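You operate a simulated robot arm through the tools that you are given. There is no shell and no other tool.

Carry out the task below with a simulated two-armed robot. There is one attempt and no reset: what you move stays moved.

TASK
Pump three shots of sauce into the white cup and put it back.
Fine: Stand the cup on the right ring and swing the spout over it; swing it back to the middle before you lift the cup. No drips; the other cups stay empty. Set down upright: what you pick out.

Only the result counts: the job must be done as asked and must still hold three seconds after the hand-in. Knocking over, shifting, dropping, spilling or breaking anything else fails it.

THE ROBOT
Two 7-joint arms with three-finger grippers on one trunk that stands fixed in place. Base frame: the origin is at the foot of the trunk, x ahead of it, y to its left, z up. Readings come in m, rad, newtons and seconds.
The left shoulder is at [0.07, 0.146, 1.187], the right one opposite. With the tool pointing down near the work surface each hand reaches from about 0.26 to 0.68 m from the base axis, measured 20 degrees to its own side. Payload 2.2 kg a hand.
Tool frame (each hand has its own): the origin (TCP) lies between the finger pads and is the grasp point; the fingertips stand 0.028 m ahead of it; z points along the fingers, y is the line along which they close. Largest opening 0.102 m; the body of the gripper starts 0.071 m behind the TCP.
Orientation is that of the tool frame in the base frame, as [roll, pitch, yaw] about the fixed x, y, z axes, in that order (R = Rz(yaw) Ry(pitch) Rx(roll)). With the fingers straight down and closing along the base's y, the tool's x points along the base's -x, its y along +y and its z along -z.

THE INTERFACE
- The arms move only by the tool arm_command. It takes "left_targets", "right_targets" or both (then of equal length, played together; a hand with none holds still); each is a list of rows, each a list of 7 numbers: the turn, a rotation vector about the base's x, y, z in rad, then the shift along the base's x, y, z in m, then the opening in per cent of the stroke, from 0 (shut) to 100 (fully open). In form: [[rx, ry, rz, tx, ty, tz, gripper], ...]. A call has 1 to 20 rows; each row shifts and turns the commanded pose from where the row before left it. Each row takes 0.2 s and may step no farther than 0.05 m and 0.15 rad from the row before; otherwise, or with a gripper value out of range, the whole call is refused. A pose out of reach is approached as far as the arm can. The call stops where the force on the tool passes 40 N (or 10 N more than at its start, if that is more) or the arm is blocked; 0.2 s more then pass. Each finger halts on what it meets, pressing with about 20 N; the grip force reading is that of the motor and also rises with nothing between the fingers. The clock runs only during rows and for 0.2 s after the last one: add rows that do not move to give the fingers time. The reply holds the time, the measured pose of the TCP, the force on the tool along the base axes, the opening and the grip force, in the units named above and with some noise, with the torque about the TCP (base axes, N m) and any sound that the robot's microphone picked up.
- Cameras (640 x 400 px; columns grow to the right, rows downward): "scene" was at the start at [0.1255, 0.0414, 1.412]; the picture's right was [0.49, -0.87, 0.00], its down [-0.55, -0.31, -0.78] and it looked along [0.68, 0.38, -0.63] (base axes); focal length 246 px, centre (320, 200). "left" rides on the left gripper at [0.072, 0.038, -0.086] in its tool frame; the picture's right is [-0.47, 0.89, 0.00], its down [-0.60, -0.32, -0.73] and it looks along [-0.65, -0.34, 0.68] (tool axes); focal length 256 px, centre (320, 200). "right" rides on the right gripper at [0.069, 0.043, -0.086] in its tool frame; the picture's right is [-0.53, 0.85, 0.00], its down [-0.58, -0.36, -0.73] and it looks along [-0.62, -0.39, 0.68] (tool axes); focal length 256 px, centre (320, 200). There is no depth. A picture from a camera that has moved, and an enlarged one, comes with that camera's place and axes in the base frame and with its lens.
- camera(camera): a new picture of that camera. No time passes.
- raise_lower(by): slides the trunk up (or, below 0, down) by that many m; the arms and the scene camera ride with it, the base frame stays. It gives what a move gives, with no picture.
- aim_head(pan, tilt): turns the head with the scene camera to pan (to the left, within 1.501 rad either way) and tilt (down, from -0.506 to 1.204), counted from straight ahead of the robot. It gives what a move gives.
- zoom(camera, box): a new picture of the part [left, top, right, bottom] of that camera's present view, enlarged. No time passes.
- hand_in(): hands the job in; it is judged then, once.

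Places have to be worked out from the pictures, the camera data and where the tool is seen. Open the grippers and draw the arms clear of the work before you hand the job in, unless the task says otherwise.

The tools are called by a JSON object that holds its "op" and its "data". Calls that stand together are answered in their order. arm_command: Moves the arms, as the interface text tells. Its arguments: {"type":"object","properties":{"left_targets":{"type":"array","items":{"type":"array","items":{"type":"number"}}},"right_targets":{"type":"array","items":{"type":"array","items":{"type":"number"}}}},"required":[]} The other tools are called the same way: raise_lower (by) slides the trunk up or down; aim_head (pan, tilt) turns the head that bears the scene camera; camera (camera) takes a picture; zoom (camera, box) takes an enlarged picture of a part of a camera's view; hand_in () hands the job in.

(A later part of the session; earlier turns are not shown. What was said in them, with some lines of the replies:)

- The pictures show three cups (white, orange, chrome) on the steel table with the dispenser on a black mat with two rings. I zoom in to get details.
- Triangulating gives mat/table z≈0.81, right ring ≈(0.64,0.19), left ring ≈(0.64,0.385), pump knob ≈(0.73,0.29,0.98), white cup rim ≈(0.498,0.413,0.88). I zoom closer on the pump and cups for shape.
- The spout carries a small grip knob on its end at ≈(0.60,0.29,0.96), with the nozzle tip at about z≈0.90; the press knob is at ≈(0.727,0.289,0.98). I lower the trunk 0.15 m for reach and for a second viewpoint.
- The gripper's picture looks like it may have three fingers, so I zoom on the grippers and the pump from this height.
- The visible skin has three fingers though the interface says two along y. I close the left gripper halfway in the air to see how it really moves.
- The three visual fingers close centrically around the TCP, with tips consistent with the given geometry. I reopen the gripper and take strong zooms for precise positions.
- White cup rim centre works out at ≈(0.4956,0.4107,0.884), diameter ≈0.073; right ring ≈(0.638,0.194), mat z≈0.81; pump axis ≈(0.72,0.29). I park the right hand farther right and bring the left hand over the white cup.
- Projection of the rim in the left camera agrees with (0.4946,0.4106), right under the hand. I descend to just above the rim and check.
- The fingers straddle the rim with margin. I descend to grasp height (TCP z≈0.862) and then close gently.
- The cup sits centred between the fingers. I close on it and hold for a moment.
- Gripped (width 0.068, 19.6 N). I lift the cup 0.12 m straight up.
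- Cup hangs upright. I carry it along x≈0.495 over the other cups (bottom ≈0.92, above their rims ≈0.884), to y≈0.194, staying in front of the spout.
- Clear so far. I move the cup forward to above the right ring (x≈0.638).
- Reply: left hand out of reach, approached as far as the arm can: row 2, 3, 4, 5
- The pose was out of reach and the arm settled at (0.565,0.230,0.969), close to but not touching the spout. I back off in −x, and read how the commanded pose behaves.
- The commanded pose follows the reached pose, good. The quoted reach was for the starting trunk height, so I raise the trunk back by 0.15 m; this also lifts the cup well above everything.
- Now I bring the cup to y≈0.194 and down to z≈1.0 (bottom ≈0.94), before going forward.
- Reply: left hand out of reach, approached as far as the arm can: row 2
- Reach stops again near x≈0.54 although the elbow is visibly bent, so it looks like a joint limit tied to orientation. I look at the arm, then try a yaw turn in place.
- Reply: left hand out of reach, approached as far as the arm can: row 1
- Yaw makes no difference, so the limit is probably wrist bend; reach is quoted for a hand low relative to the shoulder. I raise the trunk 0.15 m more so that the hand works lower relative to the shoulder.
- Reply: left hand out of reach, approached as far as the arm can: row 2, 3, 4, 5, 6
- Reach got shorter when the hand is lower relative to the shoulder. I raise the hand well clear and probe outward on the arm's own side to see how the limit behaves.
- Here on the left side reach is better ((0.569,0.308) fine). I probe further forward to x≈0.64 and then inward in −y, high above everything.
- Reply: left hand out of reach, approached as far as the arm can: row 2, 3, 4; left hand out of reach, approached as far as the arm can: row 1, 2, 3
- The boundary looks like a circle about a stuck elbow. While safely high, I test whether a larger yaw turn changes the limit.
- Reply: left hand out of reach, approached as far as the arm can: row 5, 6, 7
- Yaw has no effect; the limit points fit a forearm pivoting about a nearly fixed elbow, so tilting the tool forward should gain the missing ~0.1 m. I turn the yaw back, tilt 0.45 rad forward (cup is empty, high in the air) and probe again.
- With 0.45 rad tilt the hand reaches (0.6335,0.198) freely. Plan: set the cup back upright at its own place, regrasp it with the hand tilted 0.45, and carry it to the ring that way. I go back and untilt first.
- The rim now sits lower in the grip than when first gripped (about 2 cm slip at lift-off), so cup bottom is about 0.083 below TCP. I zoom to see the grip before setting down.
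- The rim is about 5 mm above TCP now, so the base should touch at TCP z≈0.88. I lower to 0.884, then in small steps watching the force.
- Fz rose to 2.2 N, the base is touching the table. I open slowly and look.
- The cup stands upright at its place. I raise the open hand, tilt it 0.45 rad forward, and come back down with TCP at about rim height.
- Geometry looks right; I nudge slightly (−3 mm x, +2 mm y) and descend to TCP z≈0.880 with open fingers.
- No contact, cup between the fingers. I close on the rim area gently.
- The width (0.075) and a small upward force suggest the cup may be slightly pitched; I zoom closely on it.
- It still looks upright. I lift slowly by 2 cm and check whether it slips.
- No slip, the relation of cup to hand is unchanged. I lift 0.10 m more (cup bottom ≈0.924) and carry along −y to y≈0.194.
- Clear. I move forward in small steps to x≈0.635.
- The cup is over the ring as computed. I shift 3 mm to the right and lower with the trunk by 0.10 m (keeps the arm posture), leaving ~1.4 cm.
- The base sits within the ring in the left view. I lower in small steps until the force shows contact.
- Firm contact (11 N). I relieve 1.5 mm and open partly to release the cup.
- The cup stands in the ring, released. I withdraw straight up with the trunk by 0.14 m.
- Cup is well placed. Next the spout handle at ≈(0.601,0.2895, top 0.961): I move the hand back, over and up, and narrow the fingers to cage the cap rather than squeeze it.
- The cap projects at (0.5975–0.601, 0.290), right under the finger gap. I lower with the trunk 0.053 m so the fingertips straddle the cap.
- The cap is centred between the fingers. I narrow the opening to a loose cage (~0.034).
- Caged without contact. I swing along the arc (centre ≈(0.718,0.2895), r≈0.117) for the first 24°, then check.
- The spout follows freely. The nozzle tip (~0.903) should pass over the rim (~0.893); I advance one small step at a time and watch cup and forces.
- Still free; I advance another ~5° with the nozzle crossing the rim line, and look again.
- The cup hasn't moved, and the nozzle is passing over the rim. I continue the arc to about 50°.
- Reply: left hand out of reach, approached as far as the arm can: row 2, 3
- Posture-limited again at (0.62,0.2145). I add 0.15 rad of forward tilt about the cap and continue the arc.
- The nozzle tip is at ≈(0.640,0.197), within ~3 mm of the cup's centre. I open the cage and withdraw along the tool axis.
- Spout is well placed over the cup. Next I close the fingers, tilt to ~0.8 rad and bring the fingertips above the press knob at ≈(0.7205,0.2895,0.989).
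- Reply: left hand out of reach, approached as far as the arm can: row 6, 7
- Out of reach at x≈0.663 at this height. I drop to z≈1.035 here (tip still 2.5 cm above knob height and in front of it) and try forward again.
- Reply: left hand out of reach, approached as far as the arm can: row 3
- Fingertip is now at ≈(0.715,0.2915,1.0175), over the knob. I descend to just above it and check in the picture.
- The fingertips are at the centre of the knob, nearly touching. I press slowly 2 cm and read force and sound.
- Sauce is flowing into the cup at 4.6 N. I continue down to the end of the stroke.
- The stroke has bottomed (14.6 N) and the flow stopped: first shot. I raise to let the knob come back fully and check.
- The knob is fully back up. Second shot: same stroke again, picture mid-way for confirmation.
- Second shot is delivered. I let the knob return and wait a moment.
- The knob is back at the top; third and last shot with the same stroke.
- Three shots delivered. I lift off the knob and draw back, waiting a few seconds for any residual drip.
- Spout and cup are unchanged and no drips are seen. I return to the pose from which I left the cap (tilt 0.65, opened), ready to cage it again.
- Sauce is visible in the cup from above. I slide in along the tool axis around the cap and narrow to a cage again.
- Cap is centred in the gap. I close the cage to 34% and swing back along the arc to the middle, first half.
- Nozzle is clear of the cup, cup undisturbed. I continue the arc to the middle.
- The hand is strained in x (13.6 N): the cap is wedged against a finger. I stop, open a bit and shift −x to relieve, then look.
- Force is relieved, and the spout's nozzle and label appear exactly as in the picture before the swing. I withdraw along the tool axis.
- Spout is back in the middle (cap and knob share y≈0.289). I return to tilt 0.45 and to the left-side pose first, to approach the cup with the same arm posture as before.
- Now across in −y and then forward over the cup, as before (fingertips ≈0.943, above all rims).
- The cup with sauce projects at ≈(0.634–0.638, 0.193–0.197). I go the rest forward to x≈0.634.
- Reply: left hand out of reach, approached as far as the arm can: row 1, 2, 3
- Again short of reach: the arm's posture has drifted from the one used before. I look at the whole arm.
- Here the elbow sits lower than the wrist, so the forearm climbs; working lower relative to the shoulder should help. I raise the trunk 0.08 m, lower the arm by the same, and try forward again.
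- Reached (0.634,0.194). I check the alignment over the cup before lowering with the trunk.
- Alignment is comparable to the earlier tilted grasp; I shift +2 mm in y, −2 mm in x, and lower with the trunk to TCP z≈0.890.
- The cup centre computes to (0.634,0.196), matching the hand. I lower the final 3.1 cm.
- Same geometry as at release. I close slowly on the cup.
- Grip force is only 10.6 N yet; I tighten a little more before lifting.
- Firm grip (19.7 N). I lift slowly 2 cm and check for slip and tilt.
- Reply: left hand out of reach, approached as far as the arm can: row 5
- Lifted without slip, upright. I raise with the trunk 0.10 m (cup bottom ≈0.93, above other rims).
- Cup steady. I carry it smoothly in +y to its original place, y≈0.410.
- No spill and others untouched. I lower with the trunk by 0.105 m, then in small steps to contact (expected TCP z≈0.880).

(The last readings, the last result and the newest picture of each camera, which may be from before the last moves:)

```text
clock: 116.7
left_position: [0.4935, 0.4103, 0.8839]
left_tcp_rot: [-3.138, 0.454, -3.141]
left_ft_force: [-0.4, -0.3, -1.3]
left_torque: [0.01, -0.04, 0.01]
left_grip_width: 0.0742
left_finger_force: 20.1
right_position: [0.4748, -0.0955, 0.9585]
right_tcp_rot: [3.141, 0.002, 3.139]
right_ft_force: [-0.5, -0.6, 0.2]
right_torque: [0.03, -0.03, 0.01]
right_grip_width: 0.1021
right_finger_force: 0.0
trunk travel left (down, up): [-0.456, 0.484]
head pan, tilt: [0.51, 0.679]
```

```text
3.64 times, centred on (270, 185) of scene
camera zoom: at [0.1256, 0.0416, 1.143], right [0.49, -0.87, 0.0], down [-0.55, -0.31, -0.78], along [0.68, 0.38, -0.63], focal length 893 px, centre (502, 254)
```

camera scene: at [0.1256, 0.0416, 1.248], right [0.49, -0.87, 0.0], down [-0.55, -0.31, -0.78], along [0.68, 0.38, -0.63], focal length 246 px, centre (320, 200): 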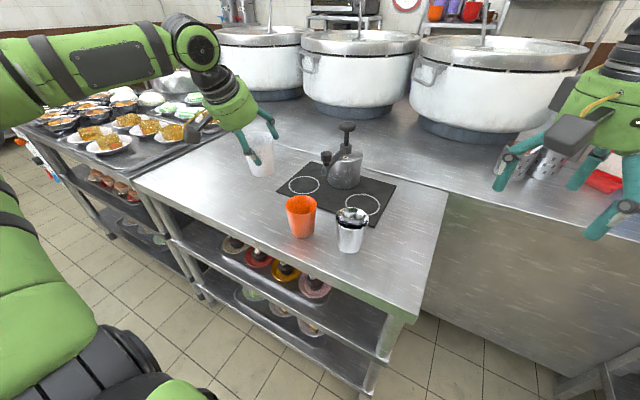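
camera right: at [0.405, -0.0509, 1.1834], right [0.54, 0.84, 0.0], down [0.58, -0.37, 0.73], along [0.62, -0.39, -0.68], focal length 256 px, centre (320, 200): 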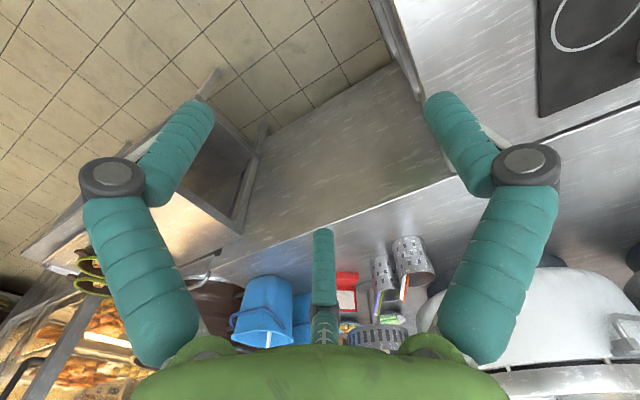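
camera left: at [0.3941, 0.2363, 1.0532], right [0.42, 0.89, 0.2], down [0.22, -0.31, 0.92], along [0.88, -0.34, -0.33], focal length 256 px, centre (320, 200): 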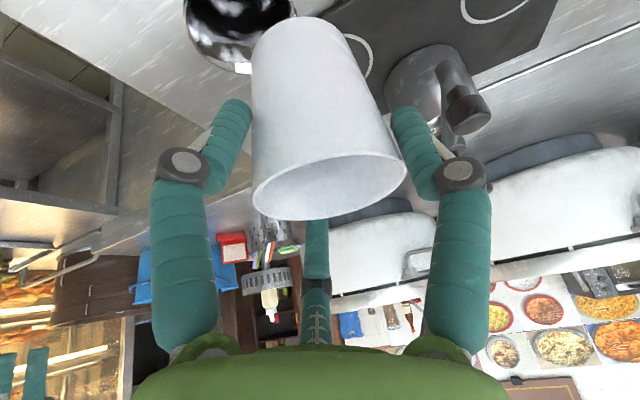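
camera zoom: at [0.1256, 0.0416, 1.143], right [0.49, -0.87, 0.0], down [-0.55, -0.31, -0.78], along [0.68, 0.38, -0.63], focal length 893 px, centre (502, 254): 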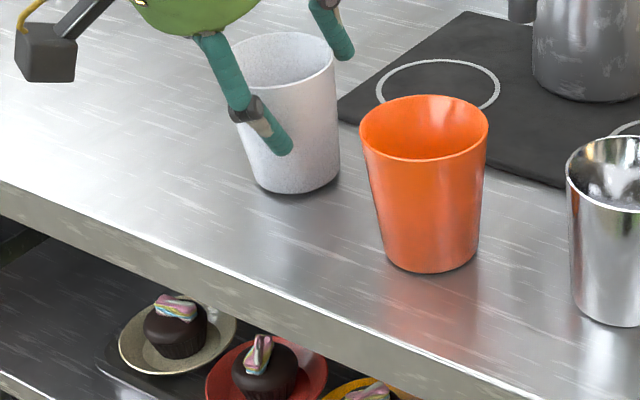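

Almost down, no contact force yet at 0.884. I go on in 1–2 mm steps.

{"op": "arm_command", "data": {"left_targets": [[0, 0, 0, 0, 0, -0.0015, 50], [0, 0, 0, 0, 0, -0.0015, 50], [0, 0, 0, 0, 0, 0, 50]]}}

{"op": "arm_command", "data": {"left_targets": [[0, 0, 0, 0, 0, -0.001, 50], [0, 0, 0, 0, 0, 0, 50]]}}

```text
clock: 117.5
left_position: [0.4945, 0.4099, 0.8817]
left_tcp_rot: [-3.14, 0.455, 3.142]
left_ft_force: [1.1, 1.4, 3.5]
left_torque: [0.06, 0.08, -0.01]
left_grip_width: 0.0744
left_finger_force: 20.1
right_position: [0.4751, -0.0945, 0.9595]
right_tcp_rot: [3.141, 0.002, 3.138]
right_ft_force: [0.2, -0.4, 0.1]
right_torque: [-0.01, -0.02, 0.0]
right_grip_width: 0.1021
right_finger_force: 0.0
trunk travel left (down, up): [-0.456, 0.484]
head pan, tilt: [0.51, 0.679]
```

```text
clock: 118.1
left_position: [0.494, 0.4106, 0.8826]
left_tcp_rot: [-3.14, 0.457, -3.142]
left_ft_force: [2.0, 0.8, 9.0]
left_torque: [0.11, 0.11, -0.01]
left_grip_width: 0.0743
left_finger_force: 20.3
right_position: [0.474, -0.0957, 0.959]
right_tcp_rot: [3.141, 0.001, 3.141]
right_ft_force: [-0.3, 0.3, 0.0]
right_torque: [-0.01, 0.02, -0.01]
right_grip_width: 0.1019
right_finger_force: 0.0
trunk travel left (down, up): [-0.456, 0.484]
head pan, tilt: [0.51, 0.679]
```

The base is firmly on the table (9 N). I relieve 1 mm and open slowly.

{"op": "arm_command", "data": {"left_targets": [[0, 0, 0, 0, 0, 0.001, 50], [0, 0, 0, 0, 0, 0, 68], [0, 0, 0, 0, 0, 0, 74], [0, 0, 0, 0, 0, 0, 80], [0, 0, 0, 0, 0, 0, 88], [0, 0, 0, 0, 0, 0, 96], [0, 0, 0, 0, 0, 0, 96]]}}

{"op": "camera", "data": {"camera": "left"}}

{"op": "zoom", "data": {"camera": "scene", "box": [220, 130, 320, 240]}}

```text
clock: 119.7
left_position: [0.4943, 0.4103, 0.8822]
left_tcp_rot: [-3.136, 0.453, -3.14]
left_ft_force: [0.0, -0.3, -0.1]
left_torque: [0.01, 0.01, 0.0]
left_grip_width: 0.0976
left_finger_force: 0.1
right_position: [0.4757, -0.0942, 0.9581]
right_tcp_rot: [-3.14, 0.0, 3.139]
right_ft_force: [0.2, -0.1, 0.0]
right_torque: [0.02, 0.04, -0.01]
right_grip_width: 0.1019
right_finger_force: 0.0
trunk travel left (down, up): [-0.456, 0.484]
head pan, tilt: [0.51, 0.679]
```

```text
taken
camera left: at [0.3928, 0.449, 0.9272], right [0.42, 0.89, 0.2], down [0.22, -0.31, 0.92], along [0.88, -0.34, -0.33], focal length 256 px, centre (320, 200)
```

left: 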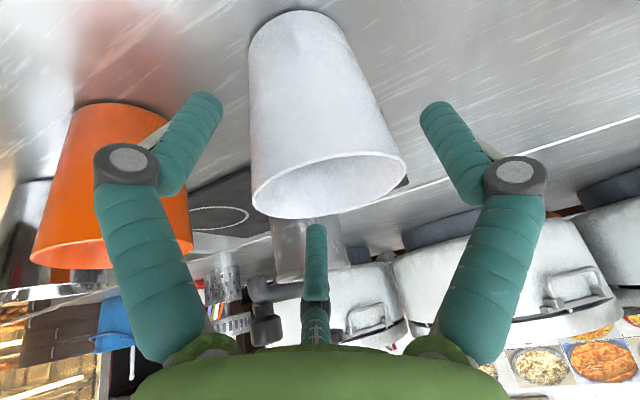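

```text
3.64 times, centred on (270, 185) of scene
camera zoom: at [0.1255, 0.0414, 1.143], right [0.49, -0.87, 0.0], down [-0.55, -0.31, -0.78], along [0.68, 0.38, -0.63], focal length 893 px, centre (502, 254)
```

zoom: 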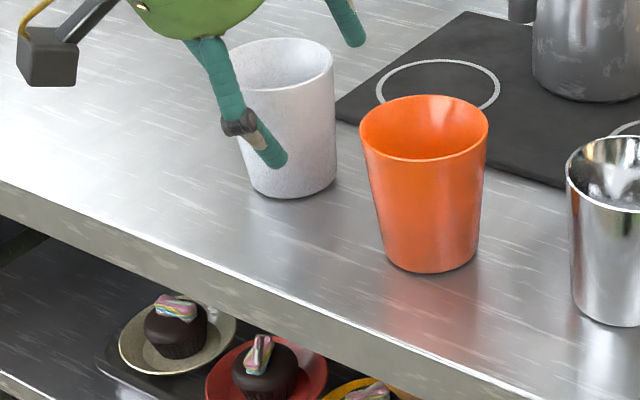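

The cup stands upright and free. I withdraw straight up with the trunk.

{"op": "raise_lower", "data": {"by": 0.15}}

{"op": "camera", "data": {"camera": "scene"}}

{"op": "zoom", "data": {"camera": "scene", "box": [230, 160, 400, 290]}}

{"op": "camera", "data": {"camera": "left"}}

```text
clock: 121.4
left_position: [0.4944, 0.4112, 1.0319]
left_tcp_rot: [-3.137, 0.455, -3.141]
left_ft_force: [-1.0, -1.1, 0.7]
left_torque: [0.0, 0.02, -0.05]
left_grip_width: 0.0981
left_finger_force: 0.1
right_position: [0.4748, -0.0944, 1.1083]
right_tcp_rot: [-3.141, 0.001, 3.141]
right_ft_force: [0.3, -0.5, -0.5]
right_torque: [-0.02, -0.02, 0.0]
right_grip_width: 0.1021
right_finger_force: 0.1
trunk travel left (down, up): [-0.606, 0.334]
head pan, tilt: [0.51, 0.679]
```

```text
taken
camera scene: at [0.1256, 0.0415, 1.293], right [0.49, -0.87, 0.0], down [-0.55, -0.31, -0.78], along [0.68, 0.38, -0.63], focal length 246 px, centre (320, 200)
```

scene: 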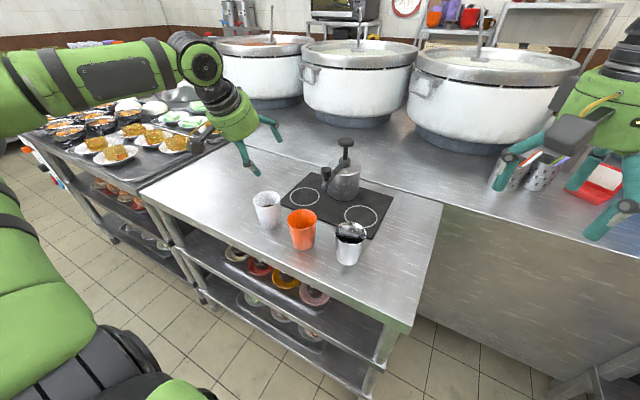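

```text
3.08 times, centred on (315, 225) of scene
camera zoom: at [0.1256, 0.0415, 1.293], right [0.49, -0.87, 0.0], down [-0.55, -0.31, -0.78], along [0.68, 0.38, -0.63], focal length 756 px, centre (335, 123)
```

zoom: 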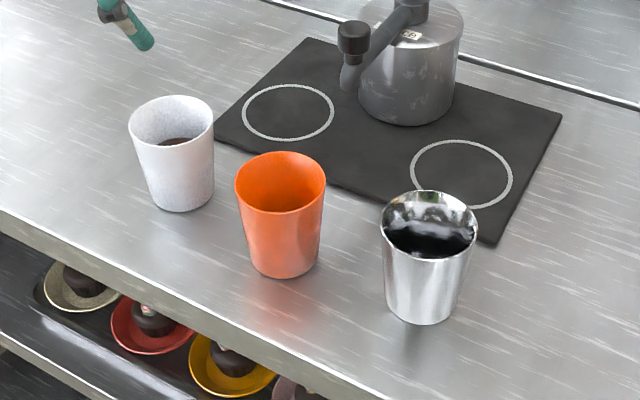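

```text
taken
camera left: at [0.3929, 0.449, 1.0771], right [0.42, 0.89, 0.2], down [0.22, -0.31, 0.92], along [0.88, -0.34, -0.33], focal length 256 px, centre (320, 200)
```

left: 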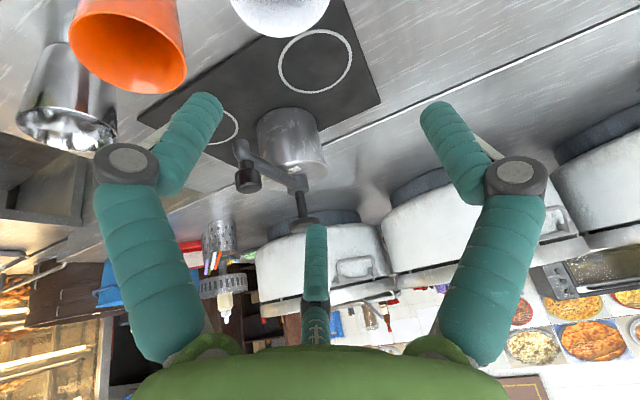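

The cup stands in its place with sauce inside, other cups empty. I retract the left arm to its starting pose, and raise the trunk to its original height to compare with the first picture.

{"op": "arm_command", "data": {"left_targets": [[0, 0, 0, 0, 0, 0.03, 100], [0, 0.15, 0, -0.03, 0, 0.03, 100], [0, 0.15, 0, -0.03, 0, 0.03, 100], [0, 0.15, 0, -0.03, -0.01, 0, 100], [0, 0, 0, 0, 0, 0, 100]]}}

{"op": "raise_lower", "data": {"by": 0.119}}

{"op": "zoom", "data": {"camera": "scene", "box": [240, 160, 400, 300]}}

{"op": "camera", "data": {"camera": "scene"}}

{"op": "zoom", "data": {"camera": "scene", "box": [310, 165, 370, 235]}}

```text
clock: 122.6
left_position: [0.404, 0.4008, 1.1212]
left_tcp_rot: [-3.139, 0.002, -3.14]
left_ft_force: [-0.3, 0.5, 0.6]
left_torque: [-0.01, 0.03, 0.03]
left_grip_width: 0.1017
left_finger_force: 0.1
right_position: [0.4757, -0.0949, 1.1087]
right_tcp_rot: [-3.142, -0.001, 3.139]
right_ft_force: [-0.3, -0.4, -0.3]
right_torque: [-0.02, 0.01, 0.01]
right_grip_width: 0.102
right_finger_force: 0.1
trunk travel left (down, up): [-0.606, 0.334]
head pan, tilt: [0.51, 0.679]
```

```text
clock: 124.1
left_position: [0.4042, 0.4006, 1.2415]
left_tcp_rot: [-3.139, 0.003, -3.141]
left_ft_force: [1.0, -1.0, 0.4]
left_torque: [0.01, -0.03, -0.01]
left_grip_width: 0.1023
left_finger_force: 0.0
right_position: [0.4744, -0.0959, 1.2261]
right_tcp_rot: [3.141, 0.0, 3.141]
right_ft_force: [-0.3, 0.2, -0.3]
right_torque: [-0.02, 0.02, 0.02]
right_grip_width: 0.102
right_finger_force: 0.1
trunk travel left (down, up): [-0.725, 0.215]
head pan, tilt: [0.51, 0.679]
```

```text
2.86 times, centred on (320, 230) of scene
camera zoom: at [0.1256, 0.0415, 1.412], right [0.49, -0.87, 0.0], down [-0.55, -0.31, -0.78], along [0.68, 0.38, -0.63], focal length 702 px, centre (320, 114)
```

zoom: 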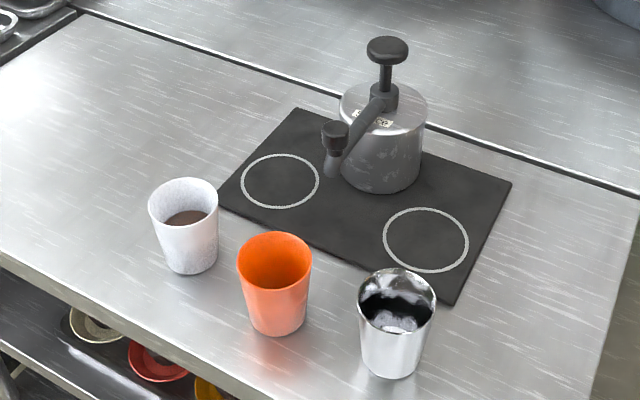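

```text
taken
camera scene: at [0.1256, 0.0415, 1.412], right [0.49, -0.87, 0.0], down [-0.55, -0.31, -0.78], along [0.68, 0.38, -0.63], focal length 246 px, centre (320, 200)
```

scene: 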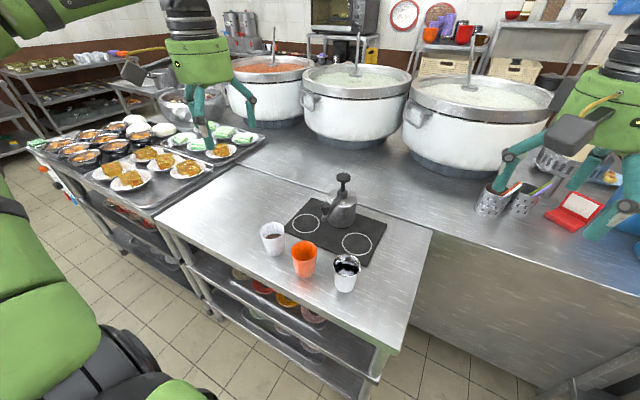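

```text
5.71 times, centred on (340, 200) of scene
camera zoom: at [0.1256, 0.0415, 1.412], right [0.49, -0.87, 0.0], down [-0.55, -0.31, -0.78], along [0.68, 0.38, -0.63], focal length 1403 px, centre (206, 200)
```

zoom: 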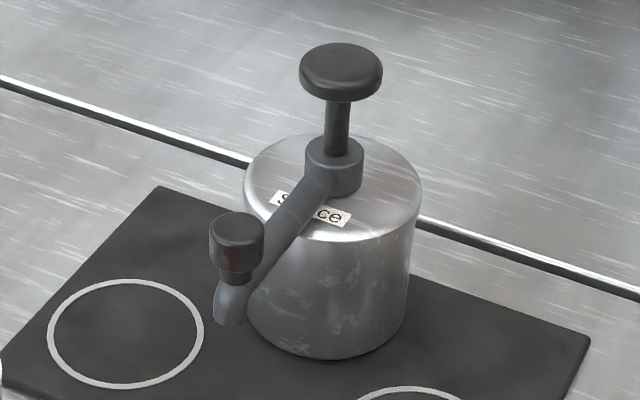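

The picture matches the first one: pump, spout, mat and other cups are in identical positions, the white cup is within a few mm of its original place and holds sauce, and there are no drips. Arms are clear and grippers open, so I hand in.

{"op": "hand_in", "data": {}}

```text
The job is handed in.
```

The white cup now holds three shots of sauce and is back in its place, standing upright. I've handed the job in, but the judge's verdict hasn't come back.

- **Shots:** I pressed the pump three times to the bottom of its stroke, with the cup on the right ring and the spout over it. Sauce ran into the cup each time.
- **Spout:** I swung it back to the middle before lifting the cup. In the last picture it sits where it was in the first one. The hand briefly pushed on it with about 14 N on the way back, and the pump did not move.
- **White cup:** By my measurements it stands within about 5 mm of its original spot. My first attempt to carry it, while empty, ran out of reach, so I set it back down and gripped it again with the hand tilted.
- **Everything else:** The last picture shows no drips. The orange and chrome cups, the mat and the pump are where they were. The orange cup looks empty, and I saw no sauce go near the chrome one, though its reflections hide the inside.

Both grippers are open and the arms are clear of the work.
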